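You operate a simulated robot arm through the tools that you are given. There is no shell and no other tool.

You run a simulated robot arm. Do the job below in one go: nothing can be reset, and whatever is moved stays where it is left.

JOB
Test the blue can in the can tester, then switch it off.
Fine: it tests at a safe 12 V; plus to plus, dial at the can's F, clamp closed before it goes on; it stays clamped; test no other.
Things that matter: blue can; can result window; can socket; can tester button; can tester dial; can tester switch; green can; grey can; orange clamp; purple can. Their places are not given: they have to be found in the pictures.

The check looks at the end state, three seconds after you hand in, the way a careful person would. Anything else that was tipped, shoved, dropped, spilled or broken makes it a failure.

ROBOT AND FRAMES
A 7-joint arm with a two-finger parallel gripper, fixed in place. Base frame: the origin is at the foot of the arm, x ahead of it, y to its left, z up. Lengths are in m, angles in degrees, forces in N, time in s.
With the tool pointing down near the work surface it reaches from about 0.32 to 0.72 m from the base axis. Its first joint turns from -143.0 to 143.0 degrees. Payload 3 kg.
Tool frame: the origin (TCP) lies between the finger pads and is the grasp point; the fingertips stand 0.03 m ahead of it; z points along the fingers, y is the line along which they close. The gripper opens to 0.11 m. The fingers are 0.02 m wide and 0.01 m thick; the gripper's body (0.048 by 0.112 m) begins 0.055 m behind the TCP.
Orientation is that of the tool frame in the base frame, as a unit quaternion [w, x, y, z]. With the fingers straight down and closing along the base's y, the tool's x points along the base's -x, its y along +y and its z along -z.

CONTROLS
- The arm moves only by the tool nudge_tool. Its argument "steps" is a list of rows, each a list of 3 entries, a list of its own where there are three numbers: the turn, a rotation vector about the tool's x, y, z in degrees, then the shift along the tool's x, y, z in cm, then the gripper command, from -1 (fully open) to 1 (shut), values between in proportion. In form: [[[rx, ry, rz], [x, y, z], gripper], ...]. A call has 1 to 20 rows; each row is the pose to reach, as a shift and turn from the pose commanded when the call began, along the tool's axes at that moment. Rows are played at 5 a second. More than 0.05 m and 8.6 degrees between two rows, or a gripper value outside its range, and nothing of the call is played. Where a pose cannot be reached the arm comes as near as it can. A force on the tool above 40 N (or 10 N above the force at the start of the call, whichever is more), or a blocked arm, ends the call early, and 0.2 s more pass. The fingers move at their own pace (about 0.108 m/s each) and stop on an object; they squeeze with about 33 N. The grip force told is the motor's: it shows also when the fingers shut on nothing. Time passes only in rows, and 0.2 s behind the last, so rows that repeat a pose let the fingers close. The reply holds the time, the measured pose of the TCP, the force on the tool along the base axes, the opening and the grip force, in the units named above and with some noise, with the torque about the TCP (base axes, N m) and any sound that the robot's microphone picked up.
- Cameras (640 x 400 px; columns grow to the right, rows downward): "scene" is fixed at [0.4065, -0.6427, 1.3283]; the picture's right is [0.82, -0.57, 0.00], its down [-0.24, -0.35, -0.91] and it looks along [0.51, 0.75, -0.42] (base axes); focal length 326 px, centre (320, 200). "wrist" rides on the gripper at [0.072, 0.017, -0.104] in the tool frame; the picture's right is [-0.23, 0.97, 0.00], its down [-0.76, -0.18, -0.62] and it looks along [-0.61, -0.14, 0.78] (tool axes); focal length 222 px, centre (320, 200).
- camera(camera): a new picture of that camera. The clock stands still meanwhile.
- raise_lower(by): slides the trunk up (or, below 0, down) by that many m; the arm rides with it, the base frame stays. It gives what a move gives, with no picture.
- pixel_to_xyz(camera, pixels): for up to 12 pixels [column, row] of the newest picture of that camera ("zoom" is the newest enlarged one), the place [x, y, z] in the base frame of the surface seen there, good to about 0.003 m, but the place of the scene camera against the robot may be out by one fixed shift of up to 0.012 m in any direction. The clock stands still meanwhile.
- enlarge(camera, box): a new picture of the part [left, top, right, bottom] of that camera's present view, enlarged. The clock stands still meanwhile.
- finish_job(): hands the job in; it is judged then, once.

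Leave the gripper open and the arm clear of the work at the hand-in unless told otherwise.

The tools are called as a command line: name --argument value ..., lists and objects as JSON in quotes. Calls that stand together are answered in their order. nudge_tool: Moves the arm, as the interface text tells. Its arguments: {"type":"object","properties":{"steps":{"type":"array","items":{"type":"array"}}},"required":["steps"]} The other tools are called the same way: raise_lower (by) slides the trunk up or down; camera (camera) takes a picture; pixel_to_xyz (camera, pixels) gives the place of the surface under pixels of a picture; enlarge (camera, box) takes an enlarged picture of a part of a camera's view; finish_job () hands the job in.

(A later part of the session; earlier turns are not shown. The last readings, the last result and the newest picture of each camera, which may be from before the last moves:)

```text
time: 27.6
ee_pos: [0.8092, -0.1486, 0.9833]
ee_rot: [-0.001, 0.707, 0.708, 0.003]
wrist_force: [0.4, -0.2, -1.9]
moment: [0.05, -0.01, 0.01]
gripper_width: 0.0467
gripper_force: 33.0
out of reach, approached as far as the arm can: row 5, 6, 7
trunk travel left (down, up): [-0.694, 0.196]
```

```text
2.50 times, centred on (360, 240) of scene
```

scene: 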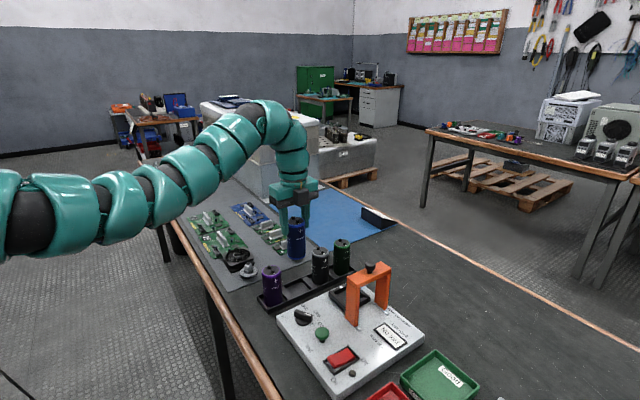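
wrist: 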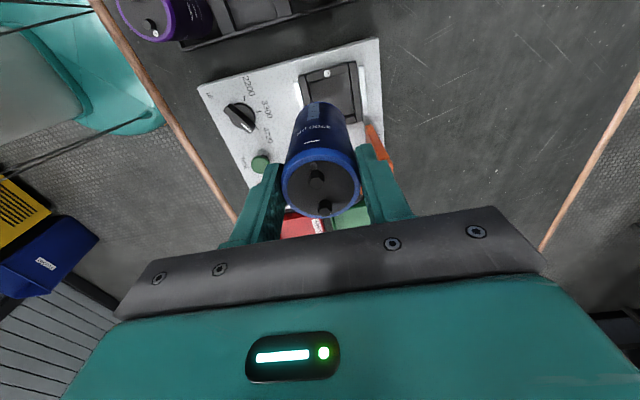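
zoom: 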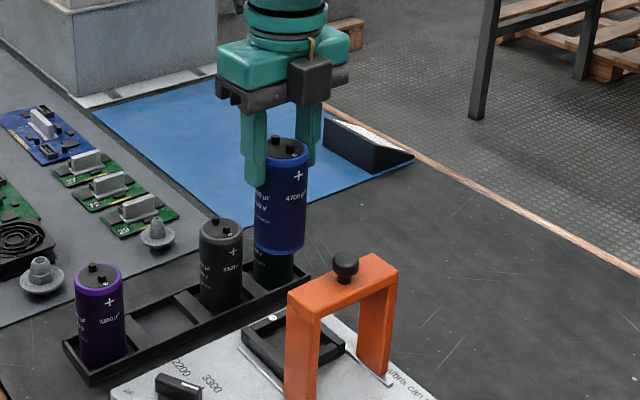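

Reach ends at r≈0.823 with this trunk height. Lowering the trunk 0.08 brings the shoulder down and extends the reach. The can bottom stays above the socket walls at about 0.81.

raise_lower --by -0.08

nudge_tool --steps '[[[0, 0, 0], [-0.4, 0.7, 0], 1], [[0, 0, 0], [-0.8, 1.5, 0], 1], [[0, 0, 0], [-0.8, 1.5, 0], 1], [[0, 0, 0], [-0.8, 1.5, 0], 1]]'

camera --camera "wrist"

enlarge --camera "scene" --box '[280, 200, 440, 330]'

```text
time: 28.8
ee_pos: [0.811, -0.1483, 0.9037]
ee_rot: [0.001, 0.707, 0.708, 0.003]
wrist_force: [0.5, 0.1, -1.5]
moment: [-0.01, 0.02, 0.0]
gripper_width: 0.0466
gripper_force: 33.0
trunk travel left (down, up): [-0.614, 0.276]
```

```text
time: 29.8
ee_pos: [0.8097, -0.1576, 0.9028]
ee_rot: [0.001, 0.707, 0.707, 0.005]
wrist_force: [0.3, 0.1, -3.7]
moment: [0.0, -0.03, 0.03]
gripper_width: 0.0471
gripper_force: 33.0
out of reach, approached as far as the arm can: row 1, 2, 3, 4
trunk travel left (down, up): [-0.614, 0.276]
```

```text
taken
```

wrist: 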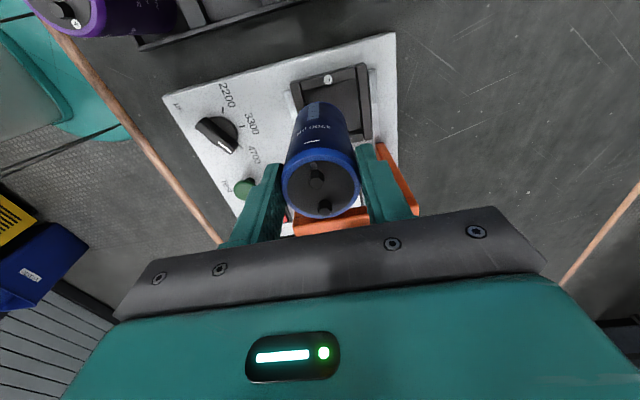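

```text
3.08 times, centred on (360, 265) of scene
```

zoom: 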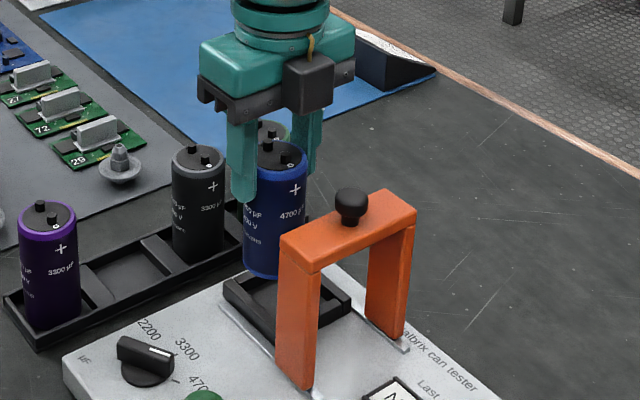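

Reach at this arm posture is unchanged, since the arm rides with the trunk. I'll look at the arm's posture to decide which way helps.

camera --camera "scene"

```text
taken
```

scene: 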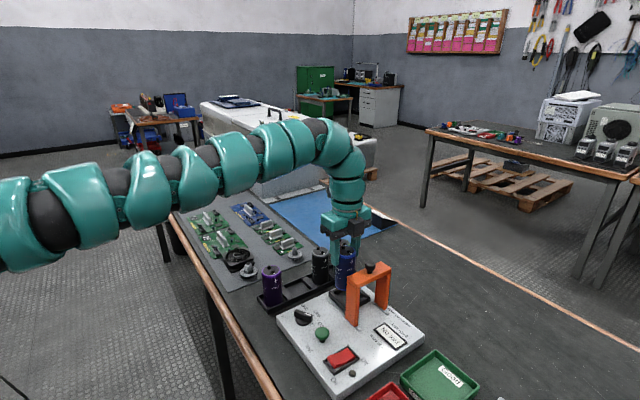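

I'll measure heights along the arm.

pixel_to_xyz --camera "scene" --pixels '[[15, 210], [95, 190], [160, 175], [195, 165], [235, 150], [275, 135], [315, 125], [345, 165], [345, 190], [345, 240]]'

```text
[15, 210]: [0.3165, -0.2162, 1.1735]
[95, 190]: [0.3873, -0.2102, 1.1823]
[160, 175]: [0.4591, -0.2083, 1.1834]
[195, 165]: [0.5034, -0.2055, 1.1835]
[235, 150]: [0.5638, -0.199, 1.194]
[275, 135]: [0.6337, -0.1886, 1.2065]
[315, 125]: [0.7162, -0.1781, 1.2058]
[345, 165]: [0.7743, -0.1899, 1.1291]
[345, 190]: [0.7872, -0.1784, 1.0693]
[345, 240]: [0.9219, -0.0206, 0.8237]
```

The arm is almost straight and level at z≈1.18, so I'm close to full stretch. I'll test whether a lower tool position (3 cm down, still above the socket walls) reaches further.

nudge_tool --steps '[[[0, 0, 0], [0, 0, 1.5], 1], [[0, 0, 0], [0, 1.5, 2.8], 1], [[0, 0, 0], [0, 1.5, 2.8], 1], [[0, 0, 0], [0, 1.5, 2.8], 1]]'

```text
time: 30.8
ee_pos: [0.8076, -0.1572, 0.8808]
ee_rot: [0.0, 0.706, 0.708, 0.004]
wrist_force: [-0.6, 0.0, -2.9]
moment: [0.01, -0.02, 0.03]
gripper_width: 0.0471
gripper_force: 32.9
out of reach, approached as far as the arm can: row 1, 2, 3, 4
trunk travel left (down, up): [-0.614, 0.276]
```

Straight-down reach ends about 1.4 cm short, so I'll tilt the tool 5° outward. The can then leans only 5° and will settle upright in the socket. TCP goes to x≈0.816 so the can's foot is over the socket centre.

nudge_tool --steps '[[[-2.5, 0, 0], [0, 0.3, -0.3], 1], [[-5, 0, 0], [0, 0.8, -0.3], 1], [[-5, 0, 0], [0, 0.8, -0.3], 1], [[-5, 0, 0], [0, 0.8, -0.3], 1]]'

camera --camera "wrist"

enlarge --camera "scene" --box '[300, 220, 420, 320]'

```text
time: 31.8
ee_pos: [0.8162, -0.1565, 0.8838]
ee_rot: [0.031, 0.706, 0.707, 0.034]
wrist_force: [-0.3, -0.6, -2.9]
moment: [0.01, 0.02, 0.0]
gripper_width: 0.0468
gripper_force: 33.2
trunk travel left (down, up): [-0.614, 0.276]
```

```text
taken
```

wrist: 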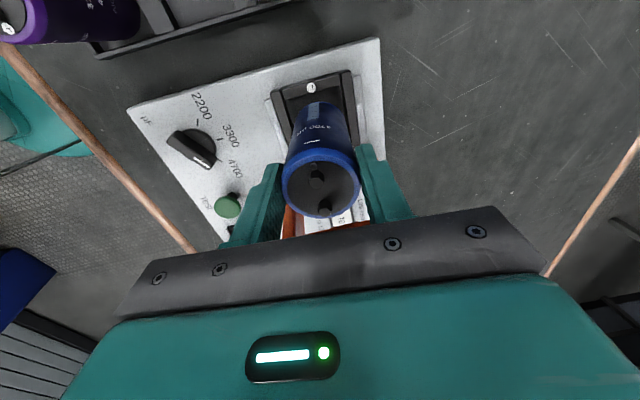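

```text
4.00 times, centred on (360, 270) of scene
```

zoom: 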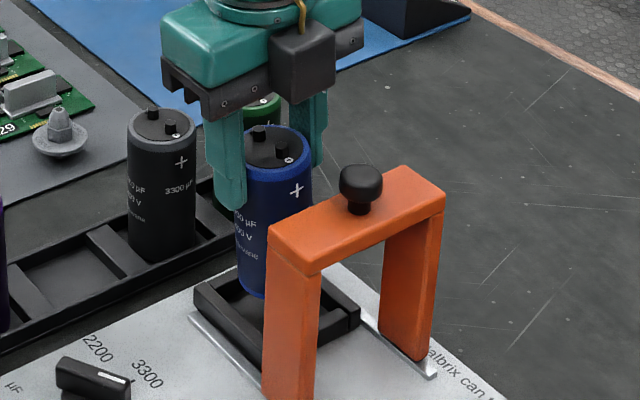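

It reached (0.816,-0.1565,0.884). I'll enlarge the wrist view to check the can's foot against the socket walls.

enlarge --camera "wrist" --box '[260, 60, 380, 160]'

pixel_to_xyz --camera "zoom" --pixels '[[270, 140], [85, 160], [475, 150], [160, 220], [460, 215], [300, 230], [210, 245], [420, 235], [240, 350], [430, 350]]'

```text
4.00 times, centred on (320, 110) of wrist
```

zoom: 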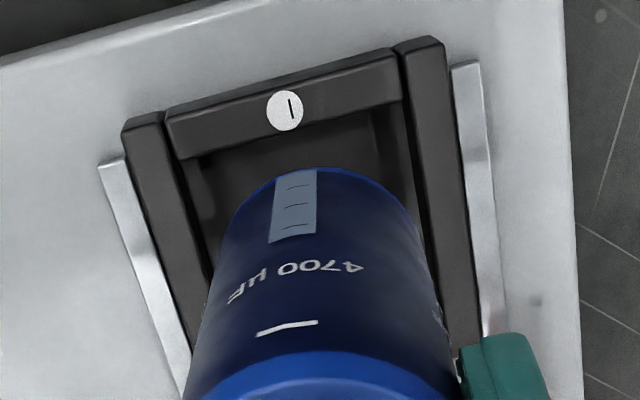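

```text
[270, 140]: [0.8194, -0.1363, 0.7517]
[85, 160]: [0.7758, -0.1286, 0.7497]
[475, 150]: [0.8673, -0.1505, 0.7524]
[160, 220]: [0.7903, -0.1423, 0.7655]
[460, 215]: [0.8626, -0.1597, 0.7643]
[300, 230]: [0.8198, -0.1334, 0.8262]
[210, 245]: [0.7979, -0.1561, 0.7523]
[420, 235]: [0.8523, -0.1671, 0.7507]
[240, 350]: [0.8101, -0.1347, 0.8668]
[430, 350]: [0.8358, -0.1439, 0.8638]
```

The can is centred in x within about 2 mm and needs about -2.5 mm in y. I'll lower straight down 2.8 cm, then check force.

nudge_tool --steps '[[[0, 0, 0], [-0.25, 0.05, 0.5], 1], [[0, 0, 0], [-0.25, -0.05, 1.3], 1], [[0, 0, 0], [-0.25, -0.1, 2.0], 1], [[0, 0, 0], [-0.25, -0.15, 2.5], 1], [[0, 0, 0], [-0.25, -0.17, 2.8], 1], [[0, 0, 0], [-0.25, -0.17, 2.8], 1]]'

enlarge --camera "wrist" --box '[240, 60, 400, 190]'

enlarge --camera "scene" --box '[300, 220, 420, 320]'

```text
time: 33.2
ee_pos: [0.8165, -0.158, 0.8575]
ee_rot: [0.033, 0.706, 0.706, 0.036]
wrist_force: [1.0, 0.9, 3.9]
moment: [0.09, 0.0, -0.01]
gripper_width: 0.0467
gripper_force: 33.1
trunk travel left (down, up): [-0.614, 0.276]
```

```text
3.08 times, centred on (320, 125) of wrist
```

zoom: 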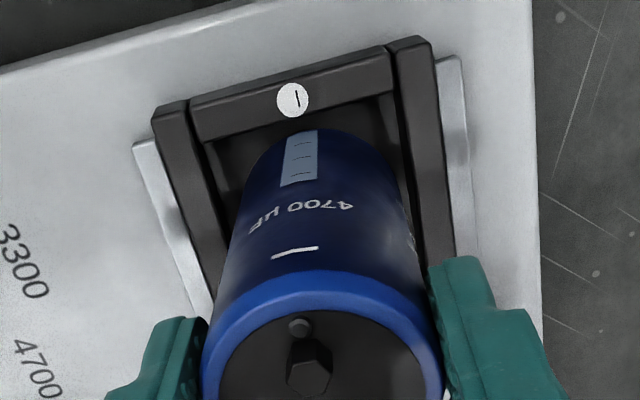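

```text
4.00 times, centred on (360, 270) of scene
```

zoom: 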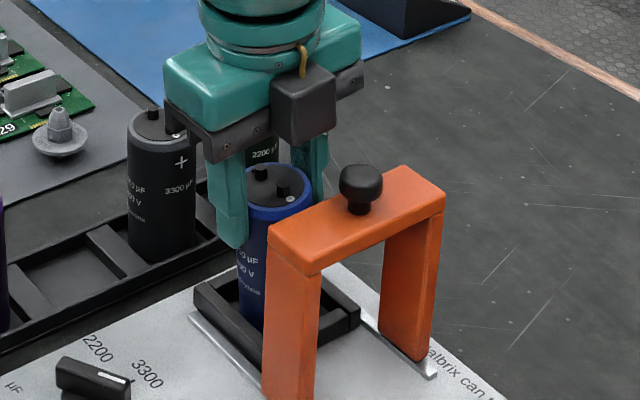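

Contact is felt (force z went from -3 to +4 N) at the expected height, and the foot sits within the walls. I'll lower 1 mm and open gently to 0.06.

nudge_tool --steps '[[[0, 0, 0], [0, 0, 0.1], 1], [[0, 0, 0], [0, 0, 0.1], 0.12], [[0, 0, 0], [0, 0, 0.1], 0.06], [[0, 0, 0], [0, 0, 0.1], 0.0], [[0, 0, 0], [0, 0, 0.1], -0.09], [[0, 0, 0], [0, 0, 0.1], -0.09]]'

enlarge --camera "wrist" --box '[240, 60, 400, 190]'

enlarge --camera "scene" --box '[300, 220, 420, 320]'

```text
time: 34.6
ee_pos: [0.8158, -0.1577, 0.855]
ee_rot: [0.032, 0.706, 0.707, 0.035]
wrist_force: [0.5, 0.1, 0.7]
moment: [0.03, 0.01, 0.0]
gripper_width: 0.0603
gripper_force: 0.1
trunk travel left (down, up): [-0.614, 0.276]
```

```text
3.08 times, centred on (320, 125) of wrist
```

zoom: 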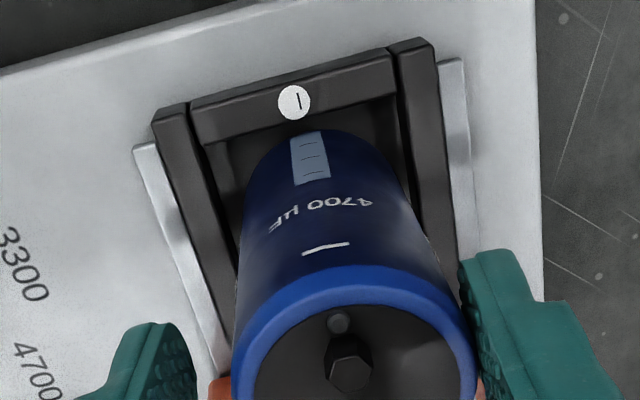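

```text
4.00 times, centred on (360, 270) of scene
```

zoom: 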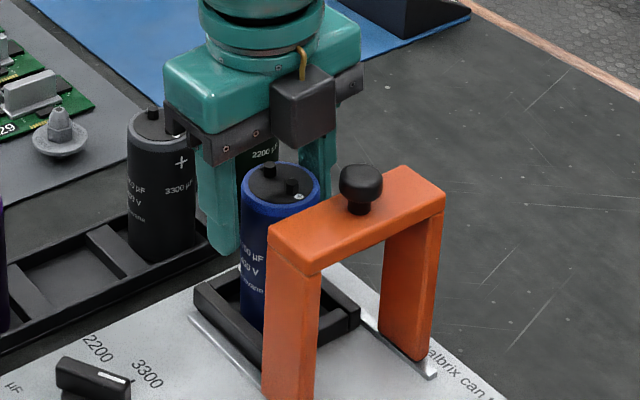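

The can now stands upright in the socket. I'll open wider (0.085) and rise straight up 9 cm.

nudge_tool --steps '[[[0, 0, 0], [0, 0, 0], -0.55], [[0, 0, 0], [0, 0.3, 0], -0.55], [[0, 0, 0], [0, 0.4, -1.5], -0.55], [[0, 0, 0], [0, 0.6, -4], -0.55], [[0, 0, 0], [0, 0.8, -7], -0.55], [[0, 0, 0], [0, 0.8, -10], -0.55], [[0, 0, 0], [0, 0.8, -10], -0.55]]'

camera --camera "wrist"

camera --camera "scene"

enlarge --camera "scene" --box '[260, 220, 440, 340]'

```text
time: 36.2
ee_pos: [0.8145, -0.1608, 0.9565]
ee_rot: [0.032, 0.706, 0.707, 0.034]
wrist_force: [0.4, 0.6, 0.6]
moment: [-0.01, -0.02, 0.0]
gripper_width: 0.0853
gripper_force: 0.0
trunk travel left (down, up): [-0.614, 0.276]
```

```text
taken
```

wrist: 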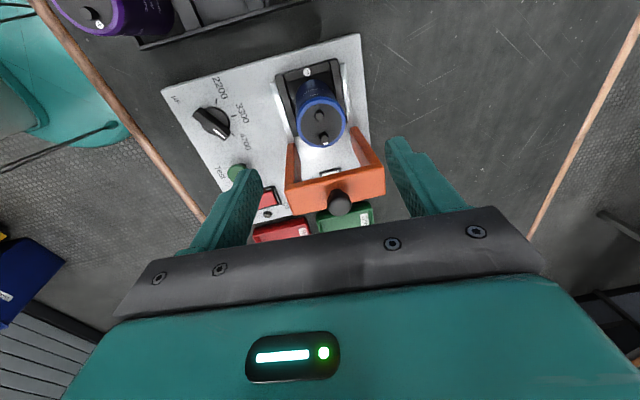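

```text
taken
```

scene: 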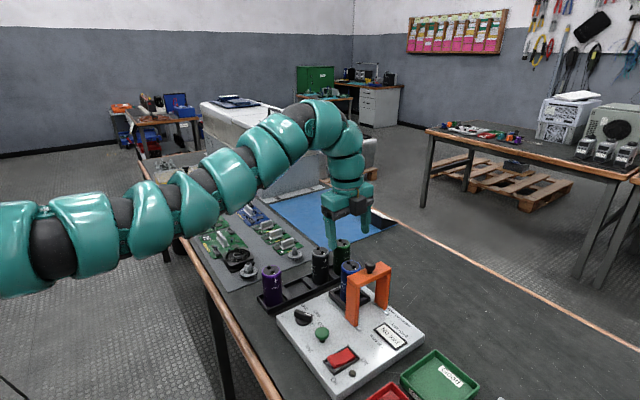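

```text
3.33 times, centred on (350, 280) of scene
```

zoom: 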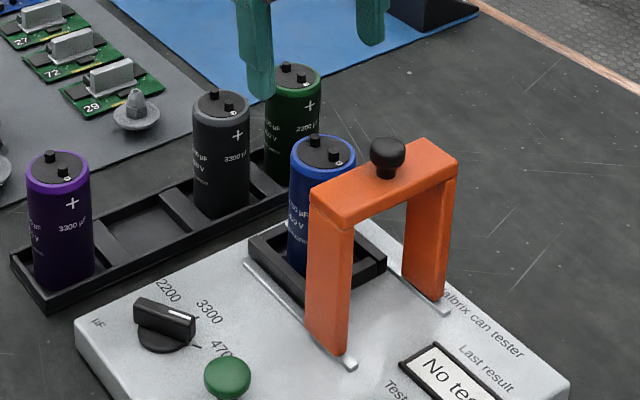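

enlarge --camera "wrist" --box '[255, 50, 405, 230]'

pixel_to_xyz --camera "wrist" --pixels '[[321, 125], [298, 126], [345, 122], [320, 115], [325, 138], [340, 200], [288, 190], [383, 182], [334, 178], [337, 193], [290, 150], [358, 135]]'

```text
2.22 times, centred on (330, 140) of wrist
```

zoom: 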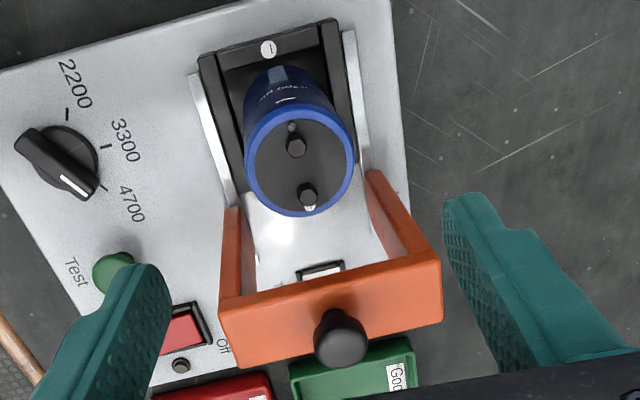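

```text
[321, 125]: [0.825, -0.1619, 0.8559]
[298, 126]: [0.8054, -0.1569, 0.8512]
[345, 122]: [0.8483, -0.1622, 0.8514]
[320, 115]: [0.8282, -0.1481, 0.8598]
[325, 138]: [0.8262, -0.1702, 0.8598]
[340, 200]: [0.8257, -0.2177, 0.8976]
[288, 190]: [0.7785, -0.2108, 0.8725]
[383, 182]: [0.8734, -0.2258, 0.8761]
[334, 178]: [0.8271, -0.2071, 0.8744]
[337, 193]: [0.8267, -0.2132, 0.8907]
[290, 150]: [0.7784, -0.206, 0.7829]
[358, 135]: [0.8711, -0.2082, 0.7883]
```

The can is seated at (0.826,-0.160), upright, with its plus toward -y. Next is the clamp knob at (0.826,-0.218,0.89). I'll grip it with fingers closing along y and the tool tilted outward. First I straighten the tool and come back 6 cm.

nudge_tool --steps '[[[1.5, 0, 0], [0, -2, -0.5], -0.2], [[3, 0, 0], [0, -4, -1], -0.2], [[5, 0, 0], [0, -5.9, -1.5], -0.2], [[5, 0, 0], [0, -5.9, -1.5], -0.2]]'

nudge_tool --steps '[[[0, 0, -8], [0, 0, 0], -0.2], [[0, 0, -16], [0, 0, 0], -0.2], [[0, 0, -24], [0, 0, 0], -0.2], [[0, 0, -32], [0, 0, 0], -0.2], [[0, 0, -40], [0, 0, 0], -0.2], [[0, 0, -48], [0, 0, 0], -0.2], [[0, 0, -56], [0, 0, 0], -0.2], [[0, 0, -64], [0, 0, 0], -0.2], [[0, 0, -72], [0, 0, 0], -0.2], [[0, 0, -80], [0, 0, 0], -0.2], [[0, 0, -88], [0, 0, 0], -0.2], [[0, 0, -90], [0, 0, 0], -0.2], [[0, 0, -90], [0, 0, 0], -0.2]]'

```text
time: 37.2
ee_pos: [0.7556, -0.1597, 0.9654]
ee_rot: [0.001, 0.706, 0.708, 0.003]
wrist_force: [-0.4, -0.9, -0.1]
moment: [0.02, 0.02, -0.02]
gripper_width: 0.0658
gripper_force: 0.0
trunk travel left (down, up): [-0.614, 0.276]
```

```text
time: 40.0
ee_pos: [0.7544, -0.1597, 0.9649]
ee_rot: [0.004, -0.002, 1.0, 0.002]
wrist_force: [0.2, 0.0, -0.4]
moment: [-0.01, 0.01, 0.01]
gripper_width: 0.0657
gripper_force: 0.1
trunk travel left (down, up): [-0.614, 0.276]
```

Now I tilt 10° outward and move above the knob, staying at z 0.965 (fingertips about 3 cm above it).

nudge_tool --steps '[[[0, -2.5, 0], [-1.8, -1.5, 0], -0.1], [[0, -5, 0], [-3.6, -3, 0], -0.1], [[0, -7.5, 0], [-5.4, -4.5, 0], -0.1], [[0, -10, 0], [-7.1, -5.8, 0], -0.1], [[0, -10, 0], [-7.1, -5.8, 0], -0.1], [[0, -10, 0], [-7.1, -5.8, 0], -0.1]]'

camera --camera "wrist"

enlarge --camera "scene" --box '[280, 180, 460, 320]'

```text
time: 41.4
ee_pos: [0.8269, -0.2164, 0.9645]
ee_rot: [0.09, -0.001, 0.996, 0.002]
wrist_force: [-0.1, 0.1, 1.0]
moment: [-0.01, 0.01, 0.01]
gripper_width: 0.0606
gripper_force: 0.1
trunk travel left (down, up): [-0.614, 0.276]
```

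```text
taken
```

wrist: 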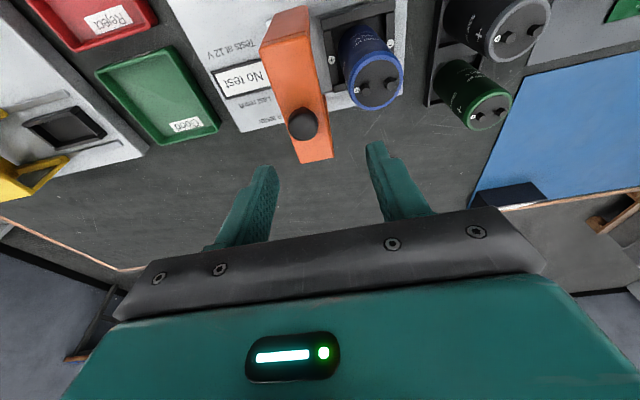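

```text
2.86 times, centred on (370, 250) of scene
```

zoom: 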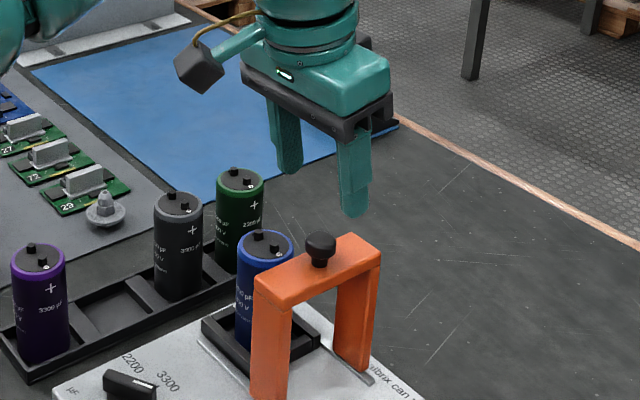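

The knob is at (302,122) in the wrist view. I'll measure it precisely.

enlarge --camera "wrist" --box '[250, 70, 390, 180]'

pixel_to_xyz --camera "wrist" --pixels '[[302, 122], [289, 123], [316, 121], [303, 136], [302, 112], [275, 100], [322, 95], [295, 60], [315, 150]]'

```text
3.64 times, centred on (320, 125) of wrist
```

zoom: 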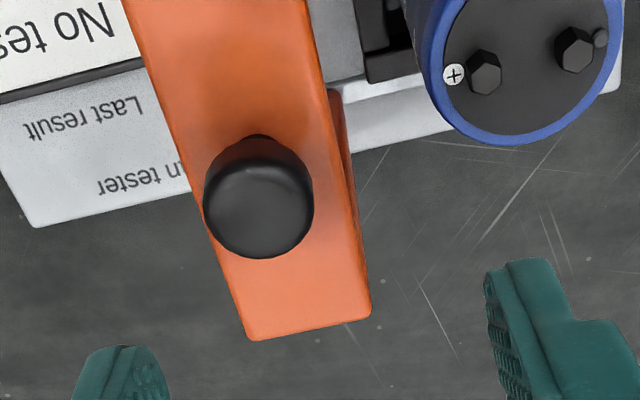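

```text
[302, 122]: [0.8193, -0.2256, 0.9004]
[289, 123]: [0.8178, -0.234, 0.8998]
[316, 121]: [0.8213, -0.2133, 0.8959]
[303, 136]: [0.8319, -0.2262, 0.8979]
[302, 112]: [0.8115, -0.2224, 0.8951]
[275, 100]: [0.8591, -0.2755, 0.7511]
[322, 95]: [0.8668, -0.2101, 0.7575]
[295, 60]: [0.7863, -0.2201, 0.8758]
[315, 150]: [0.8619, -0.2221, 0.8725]
```

The knob centre is about (0.820,-0.2255), top 0.901. I'll lower to TCP (0.8165,-0.2255,0.911) so the tips stay just above the bar top.

nudge_tool --steps '[[[0, 0, 0], [1.0, -0.9, 1], -0.1], [[0, 0, 0], [1.5, -0.9, 2.5], -0.1], [[0, 0, 0], [1.8, -0.9, 4], -0.1], [[0, 0, 0], [1.95, -0.9, 5], -0.1], [[0, 0, 0], [1.95, -0.9, 5], -0.1]]'

enlarge --camera "wrist" --box '[230, 90, 410, 220]'

enlarge --camera "scene" --box '[310, 210, 430, 310]'

```text
time: 42.6
ee_pos: [0.8152, -0.2251, 0.912]
ee_rot: [0.091, 0.0, 0.996, 0.001]
wrist_force: [-0.5, 0.5, -0.2]
moment: [-0.04, 0.0, -0.01]
gripper_width: 0.0603
gripper_force: 0.1
trunk travel left (down, up): [-0.614, 0.276]
```

```text
3.08 times, centred on (320, 155) of wrist
```

zoom: 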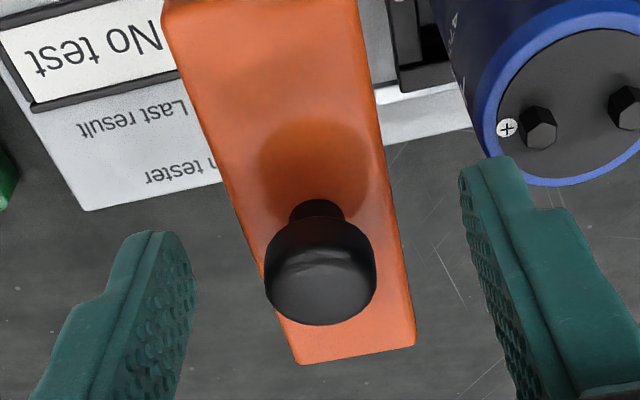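

```text
4.00 times, centred on (370, 260) of scene
```

zoom: 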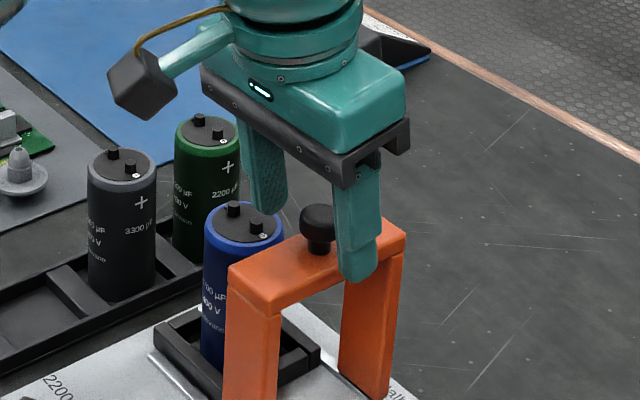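

The knob is centred between the fingers. I'll close gently.

nudge_tool --steps '[[[0, 0, 0], [0, 0, 0], 0.3], [[0, 0, 0], [0, 0, 0], 0.6], [[0, 0, 0], [0, 0, 0], 1], [[0, 0, 0], [0, 0, 0], 1]]'

enlarge --camera "wrist" --box '[230, 90, 410, 220]'

```text
time: 43.6
ee_pos: [0.8165, -0.2253, 0.9117]
ee_rot: [0.091, -0.001, 0.996, 0.002]
wrist_force: [0.7, -1.4, -0.1]
moment: [-0.16, 0.05, -0.11]
gripper_width: 0.0234
gripper_force: 44.9
trunk travel left (down, up): [-0.614, 0.276]
```

```text
3.08 times, centred on (320, 155) of wrist
```

zoom: 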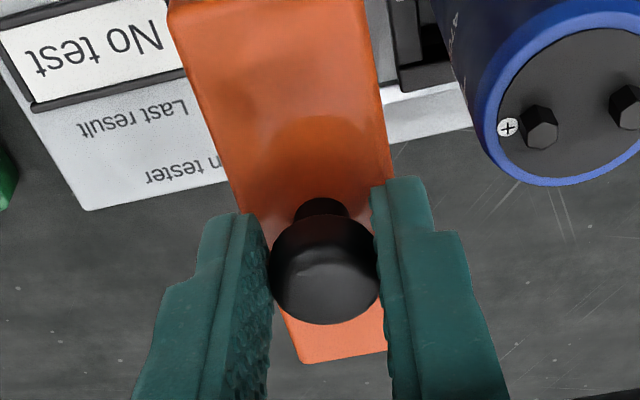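

Gripped the knob (0.023). I'll slide the clamp 3 cm in +y and check the forces.

nudge_tool --steps '[[[0, 0, 0], [0, 0.5, 0], 1], [[0, 0, 0], [0, 1, 0], 1], [[0, 0, 0], [0, 1.5, 0], 1], [[0, 0, 0], [0, 2, 0], 1], [[0, 0, 0], [0, 2.5, 0], 1], [[0, 0, 0], [0, 3, 0], 1]]'

enlarge --camera "scene" --box '[310, 210, 430, 310]'

```text
time: 45.0
ee_pos: [0.8165, -0.1947, 0.9113]
ee_rot: [0.089, -0.001, 0.996, 0.002]
wrist_force: [-6.8, 0.1, -10.1]
moment: [-0.34, 0.44, -0.26]
gripper_width: 0.0236
gripper_force: 44.6
trunk travel left (down, up): [-0.614, 0.276]
```

```text
4.00 times, centred on (370, 260) of scene
```

zoom: 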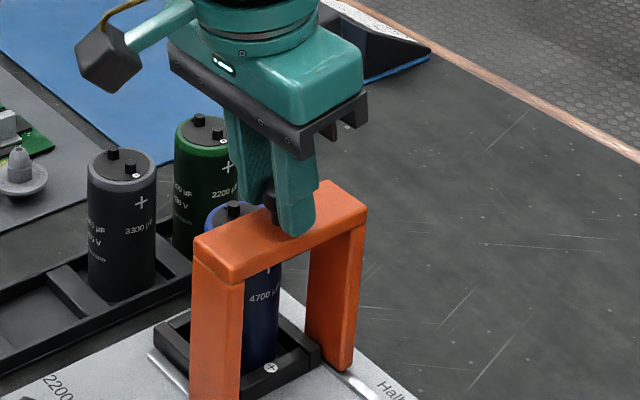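

The clamp slides freely. I'll continue in +y toward its end, watching the force.

nudge_tool --steps '[[[0, 0, 0], [0, 0.5, 0], 1], [[0, 0, 0], [0, 1, 0], 1], [[0, 0, 0], [0, 1.5, 0], 1], [[0, 0, 0], [0, 2, 0], 1], [[0, 0, 0], [0, 2.5, 0], 1], [[0, 0, 0], [0, 3, 0], 1]]'

enlarge --camera "scene" --box '[300, 210, 420, 310]'

camera --camera "wrist"

```text
time: 46.4
ee_pos: [0.8152, -0.166, 0.9118]
ee_rot: [0.09, -0.001, 0.996, 0.002]
wrist_force: [-8.8, 0.2, -8.1]
moment: [-0.35, 1.08, -0.24]
gripper_width: 0.0236
gripper_force: 44.5
trunk travel left (down, up): [-0.614, 0.276]
```

```text
4.00 times, centred on (360, 260) of scene
```

zoom: 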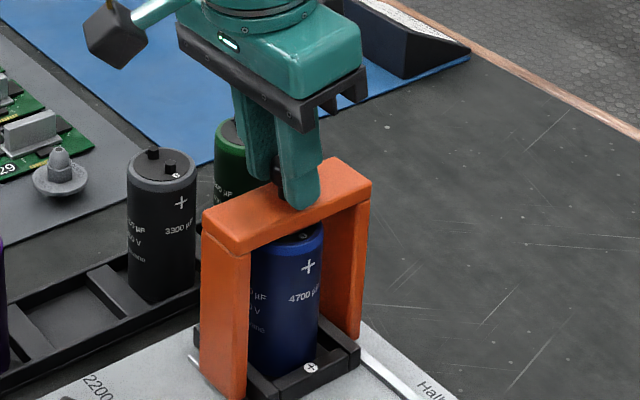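

```text
taken
```

wrist: 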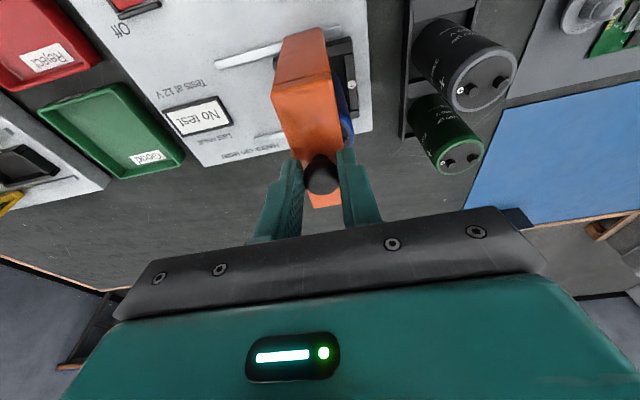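

The bar is now almost over the can. I'll keep going in small steps to find the end stop.

nudge_tool --steps '[[[0, 0, 0], [0, 0.2, 0], 1], [[0, 0, 0], [0, 0.4, 0], 1], [[0, 0, 0], [0, 0.6, 0], 1], [[0, 0, 0], [0, 0.8, 0], 1], [[0, 0, 0], [0, 1.0, 0], 1], [[0, 0, 0], [0, 1.0, 0], 1]]'

enlarge --camera "scene" --box '[300, 210, 420, 310]'

```text
time: 47.8
ee_pos: [0.8153, -0.1596, 0.9123]
ee_rot: [0.09, 0.002, 0.996, 0.001]
wrist_force: [-10.2, -20.3, -5.2]
moment: [-0.52, 0.25, -0.39]
gripper_width: 0.0236
gripper_force: 45.1
trunk travel left (down, up): [-0.614, 0.276]
```

```text
4.00 times, centred on (360, 260) of scene
```

zoom: 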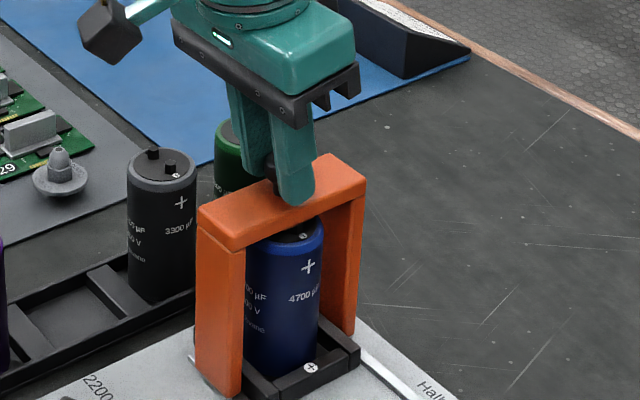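

It stopped at y≈-0.16 with 20 N against it. That is the end stop, and the bar is centred over the can. I'll open and rise along the tool.

nudge_tool --steps '[[[0, 0, 0], [0, 0.7, 0], 0.2], [[0, 0, 0], [0, 0.7, 0], -0.1], [[0, 0, 0], [0, 0.7, 0], -0.1], [[0, 0, 0], [0, 0.7, -2.5], -0.1], [[0, 0, 0], [0, 0.7, -6], -0.1], [[0, 0, 0], [0, 0.7, -8], -0.1], [[0, 0, 0], [0, 0.7, -8], -0.1]]'

camera --camera "wrist"

enlarge --camera "scene" --box '[280, 220, 440, 350]'

```text
time: 49.4
ee_pos: [0.8016, -0.1503, 0.9917]
ee_rot: [0.092, -0.002, 0.996, 0.003]
wrist_force: [0.2, -0.5, 1.2]
moment: [0.02, -0.02, 0.0]
gripper_width: 0.0607
gripper_force: 0.0
trunk travel left (down, up): [-0.614, 0.276]
```

```text
taken
```

wrist: 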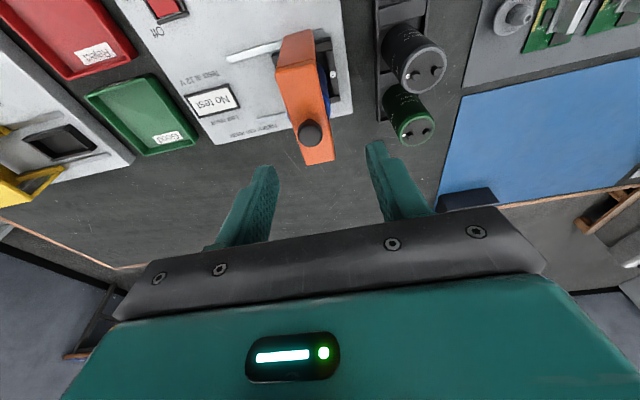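

```text
3.08 times, centred on (360, 285) of scene
```

zoom: 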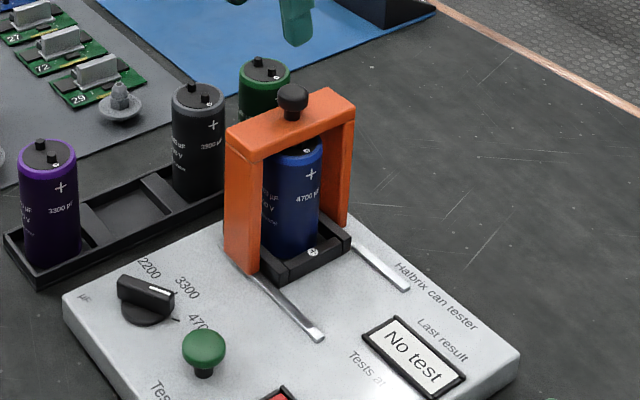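

The clamp is closed over the blue can. Next is the switch. I'll raise the trunk 0.08 for the nearer controls.

raise_lower --by 0.08

nudge_tool --steps '[[[0, 2.5, 0], [2.2, -2.3, 0], 0.5], [[0, 5, 0], [4.4, -4.6, 0.3], 1], [[0, 7.5, 0], [6.6, -7, 0.6], 1], [[0, 10, 0], [8.8, -9.3, 1], 1], [[0, 10, 0], [11, -11.6, 1.4], 1], [[0, 10, 0], [11.8, -14, 1.8], 1], [[0, 10, 0], [11.8, -14, 1.8], 1], [[0, 10, 0], [11.8, -14, 1.8], 1]]'

camera --camera "wrist"

```text
time: 50.6
ee_pos: [0.8014, -0.1493, 1.0716]
ee_rot: [0.09, -0.001, 0.996, 0.002]
wrist_force: [-0.3, 0.0, -0.2]
moment: [0.0, -0.02, 0.01]
gripper_width: 0.0604
gripper_force: 0.1
trunk travel left (down, up): [-0.694, 0.196]
```

```text
time: 52.4
ee_pos: [0.705, -0.26, 1.0393]
ee_rot: [0.003, 0.001, 1.0, 0.003]
wrist_force: [0.3, 0.3, -0.4]
moment: [0.0, -0.01, 0.01]
gripper_width: 0.0001
gripper_force: 33.1
out of reach, approached as far as the arm can: row 5, 6, 7, 8
trunk travel left (down, up): [-0.694, 0.196]
```

```text
taken
```

wrist: 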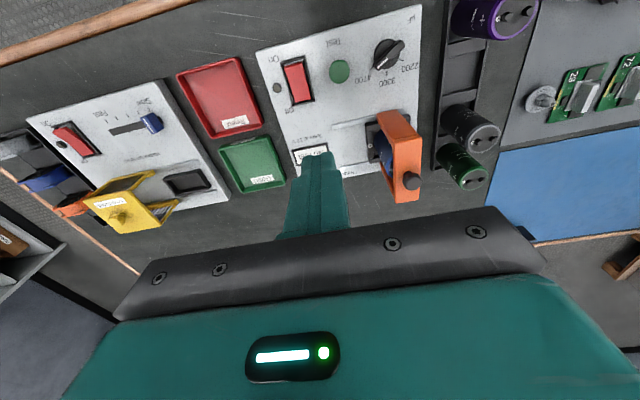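

I'm above the tester with the fingers closed. The switch is at (298,80) in the wrist view. I'll go lower over it and measure.

nudge_tool --steps '[[[0, 0, 0], [0, -1.3, 3], 1], [[0, 0, 0], [0, -2.6, 6.5], 1], [[0, 0, 0], [0.5, -2.9, 10], 1], [[0, 0, 0], [1, -2.9, 11.5], 1], [[0, 0, 0], [1, -2.9, 11.5], 1]]'

camera --camera "wrist"

enlarge --camera "wrist" --box '[260, 40, 400, 150]'

```text
time: 53.6
ee_pos: [0.6972, -0.2905, 0.9241]
ee_rot: [0.004, -0.001, 1.0, 0.002]
wrist_force: [0.6, 0.0, -0.2]
moment: [0.01, -0.02, 0.02]
gripper_width: 0.0001
gripper_force: 33.5
trunk travel left (down, up): [-0.694, 0.196]
```

```text
taken
```

wrist: 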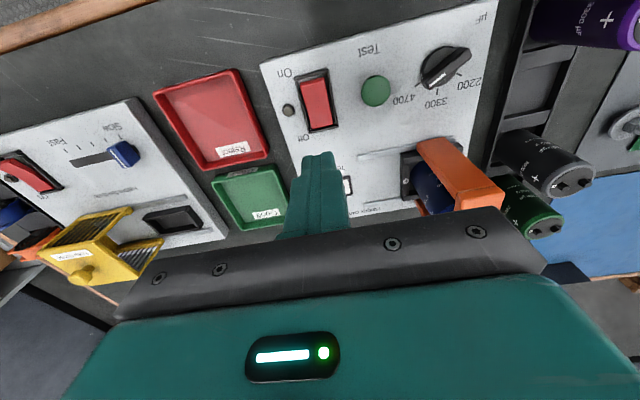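

```text
3.64 times, centred on (330, 95) of wrist
```

zoom: 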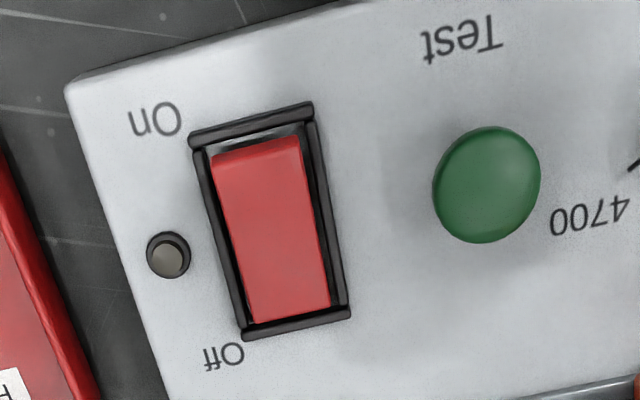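

pixel_to_xyz --camera "zoom" --pixels '[[258, 155], [262, 180], [270, 230], [285, 280], [292, 312], [220, 200], [315, 190], [252, 118], [298, 325], [487, 185], [170, 255], [350, 300]]'

```text
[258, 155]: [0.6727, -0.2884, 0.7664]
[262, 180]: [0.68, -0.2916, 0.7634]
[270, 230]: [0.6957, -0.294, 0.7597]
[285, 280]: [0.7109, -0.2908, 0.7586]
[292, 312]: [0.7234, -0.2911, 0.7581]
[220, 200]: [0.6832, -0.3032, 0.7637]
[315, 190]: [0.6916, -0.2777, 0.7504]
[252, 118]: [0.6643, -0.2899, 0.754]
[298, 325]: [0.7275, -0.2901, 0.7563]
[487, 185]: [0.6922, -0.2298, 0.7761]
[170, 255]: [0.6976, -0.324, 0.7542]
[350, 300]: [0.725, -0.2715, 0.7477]
```

The On end of the rocker is at about (0.68,-0.291), z 0.764, and the Off end at (0.72,-0.291), z 0.758. Clamp, dial and polarity are all set. I'll lower the closed fingertips over the On end to just above it.

nudge_tool --steps '[[[0, 0, 0], [0.6, 0, 3.5], 1], [[0, 0, 0], [1.2, 0, 7], 1], [[0, 0, 0], [1.7, 0, 10], 1], [[0, 0, 0], [1.7, 0, 12], 1], [[0, 0, 0], [1.7, 0, 12], 1], [[0, 0, 0], [1.7, 0, 12], 1]]'

enlarge --camera "wrist" --box '[240, 80, 400, 200]'

enlarge --camera "scene" --box '[280, 290, 400, 390]'

```text
time: 55.0
ee_pos: [0.6812, -0.2887, 0.8052]
ee_rot: [0.003, -0.001, 1.0, 0.001]
wrist_force: [0.3, 0.0, 0.1]
moment: [0.01, 0.01, 0.02]
gripper_width: 0.0002
gripper_force: 33.1
trunk travel left (down, up): [-0.694, 0.196]
```

```text
3.33 times, centred on (320, 140) of wrist
```

zoom: 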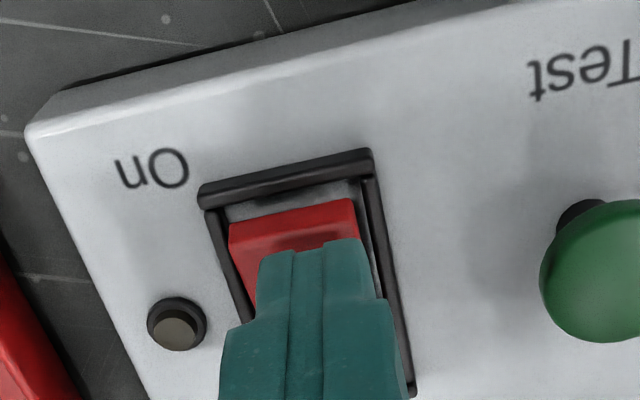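

```text
4.00 times, centred on (340, 340) of scene
```

zoom: 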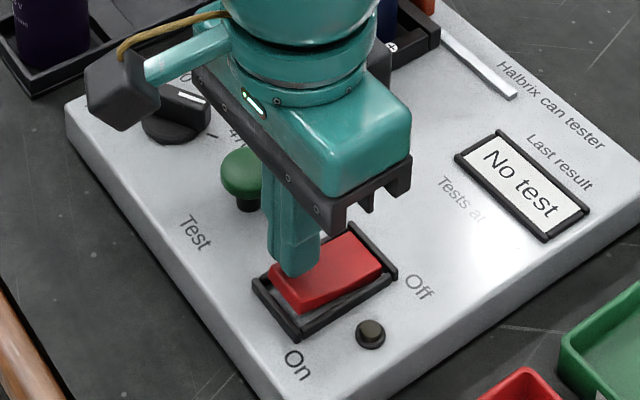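

The tips are nearly over the On end. I'll shift 3 mm in -y and press down in small steps.

nudge_tool --steps '[[[0, 0, 0], [0.1, -0.25, 0.4], 1], [[0, 0, 0], [0.1, -0.25, 0.8], 1], [[0, 0, 0], [0.1, -0.25, 1.1], 1], [[0, 0, 0], [0.1, -0.25, 1.3], 1], [[0, 0, 0], [0.1, -0.25, 1.5], 1], [[0, 0, 0], [0.1, -0.25, 1.7], 1], [[0, 0, 0], [0.1, -0.25, 1.8], 1]]'

enlarge --camera "scene" --box '[280, 290, 400, 390]'

```text
time: 56.6
ee_pos: [0.6788, -0.2907, 0.7906]
ee_rot: [0.007, -0.001, 1.0, 0.001]
wrist_force: [-1.0, -0.8, 28.2]
moment: [0.04, -0.29, -0.16]
gripper_width: 0.0
gripper_force: 32.8
trunk travel left (down, up): [-0.694, 0.196]
heard: click
```

```text
4.00 times, centred on (340, 340) of scene
```

zoom: 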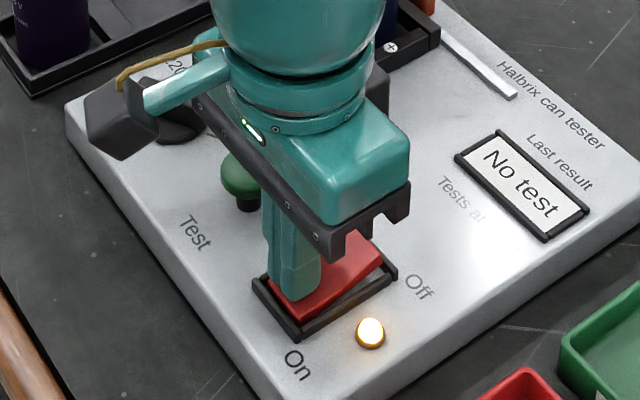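

A click, and the lamp is lit, so the tester is on. I'll rise and move above the green Test button at about (0.692,-0.228).

nudge_tool --steps '[[[0, 0, 0], [0, 0, -2], 1], [[0, 0, 0], [0, 0, -5], 1], [[0, 0, 0], [-0.7, 3, -6], 1], [[0, 0, 0], [-1.3, 6.2, -6], 1], [[0, 0, 0], [-1.3, 6.2, -6], 1], [[0, 0, 0], [-1.3, 6.2, -6], 1]]'

camera --camera "wrist"

pixel_to_xyz --camera "wrist" --pixels '[[320, 120], [310, 120], [330, 120], [320, 110], [320, 130]]'

enlarge --camera "scene" --box '[280, 280, 420, 390]'

```text
time: 58.0
ee_pos: [0.6908, -0.2268, 0.8471]
ee_rot: [0.004, -0.001, 1.0, 0.002]
wrist_force: [0.1, -0.8, -0.4]
moment: [-0.01, 0.02, -0.01]
gripper_width: 0.0
gripper_force: 32.7
trunk travel left (down, up): [-0.694, 0.196]
```

```text
taken
```

wrist: 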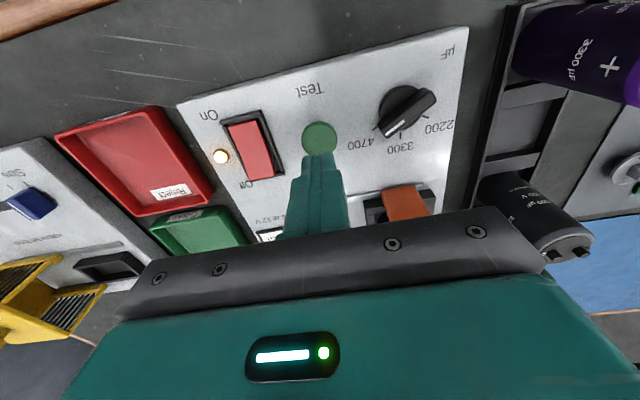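

```text
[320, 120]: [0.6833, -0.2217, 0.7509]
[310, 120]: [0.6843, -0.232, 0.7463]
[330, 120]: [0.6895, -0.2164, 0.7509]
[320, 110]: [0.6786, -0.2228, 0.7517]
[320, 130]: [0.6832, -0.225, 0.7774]
```

```text
3.64 times, centred on (350, 335) of scene
```

zoom: 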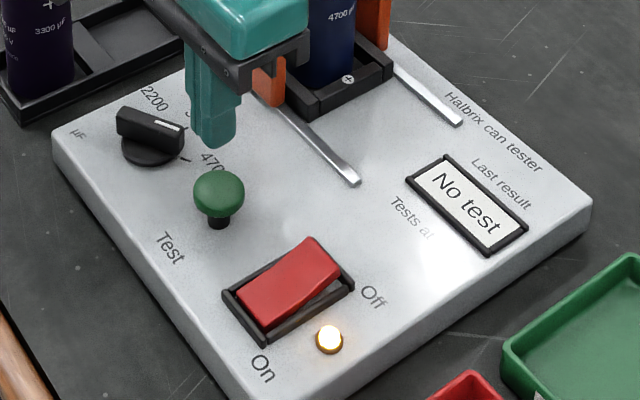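

The button at (320,138) lies right on the tool axis. I'll press down: contact at about 4 cm, then a few mm more.

nudge_tool --steps '[[[0, 0, 0], [0, 0, 2], 1], [[0, 0, 0], [0, 0, 3.5], 1], [[0, 0, 0], [0, 0, 3.9], 1], [[0, 0, 0], [0, 0, 4.2], 1], [[0, 0, 0], [0, 0, 4.5], 1], [[0, 0, 0], [0, 0, 4.7], 1]]'

enlarge --camera "scene" --box '[280, 280, 420, 390]'

```text
time: 59.4
ee_pos: [0.6921, -0.2284, 0.801]
ee_rot: [0.004, 0.0, 1.0, 0.002]
wrist_force: [1.1, -0.1, 1.8]
moment: [0.01, 0.0, 0.01]
gripper_width: 0.0002
gripper_force: 32.6
trunk travel left (down, up): [-0.694, 0.196]
```

```text
3.64 times, centred on (350, 335) of scene
```

zoom: 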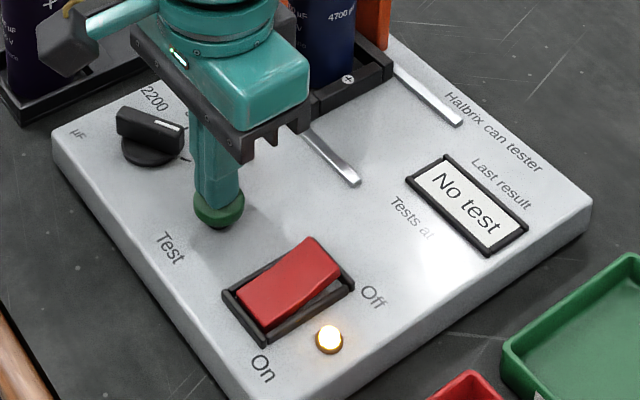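

Only 2 N so far and no result yet. I'll press a little further.

nudge_tool --steps '[[[0, 0, 0], [0, 0, 0.2], 1], [[0, 0, 0], [0, 0, 0.4], 1], [[0, 0, 0], [0, 0, 0.6], 1], [[0, 0, 0], [0, 0, 0.8], 1]]'

enlarge --camera "scene" --box '[280, 280, 420, 390]'

```text
time: 60.4
ee_pos: [0.6926, -0.2291, 0.7935]
ee_rot: [0.004, -0.001, 1.0, 0.002]
wrist_force: [-0.3, 1.7, 6.9]
moment: [0.02, 0.03, 0.03]
gripper_width: 0.0
gripper_force: 32.9
trunk travel left (down, up): [-0.694, 0.196]
heard: click
```

```text
3.64 times, centred on (350, 335) of scene
```

zoom: 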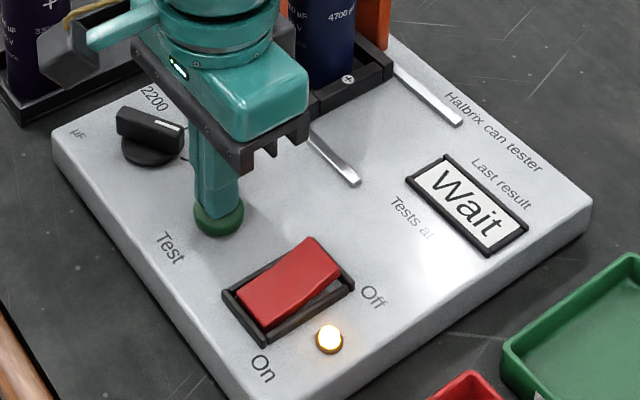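

A click, and the window reads "Wait", so the test is running. I'll hold still and give it time.

nudge_tool --steps '[[[0, 0, 0], [0, 0, 0], 1], [[0, 0, 0], [0, 0, 0], 1], [[0, 0, 0], [0, 0, 0], 1], [[0, 0, 0], [0, 0, 0], 1], [[0, 0, 0], [0, 0, 0], 1], [[0, 0, 0], [0, 0, 0], 1], [[0, 0, 0], [0, 0, 0], 1], [[0, 0, 0], [0, 0, 0], 1], [[0, 0, 0], [0, 0, 0], 1], [[0, 0, 0], [0, 0, 0], 1]]'

enlarge --camera "scene" --box '[280, 280, 420, 390]'

```text
time: 62.6
ee_pos: [0.6926, -0.2271, 0.7944]
ee_rot: [0.004, 0.0, 1.0, 0.001]
wrist_force: [1.9, 0.7, 8.6]
moment: [0.02, 0.05, 0.01]
gripper_width: 0.0003
gripper_force: 32.9
trunk travel left (down, up): [-0.694, 0.196]
```

```text
3.64 times, centred on (350, 335) of scene
```

zoom: 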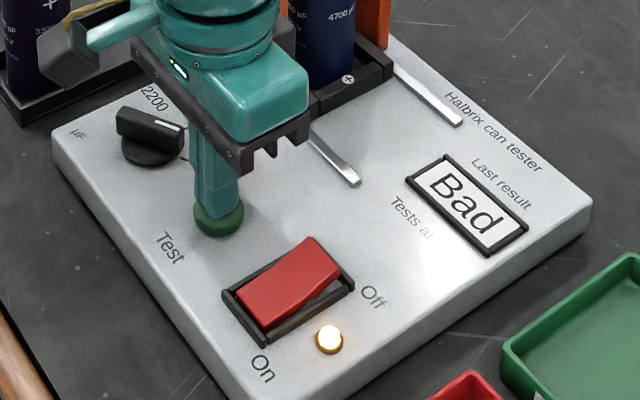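

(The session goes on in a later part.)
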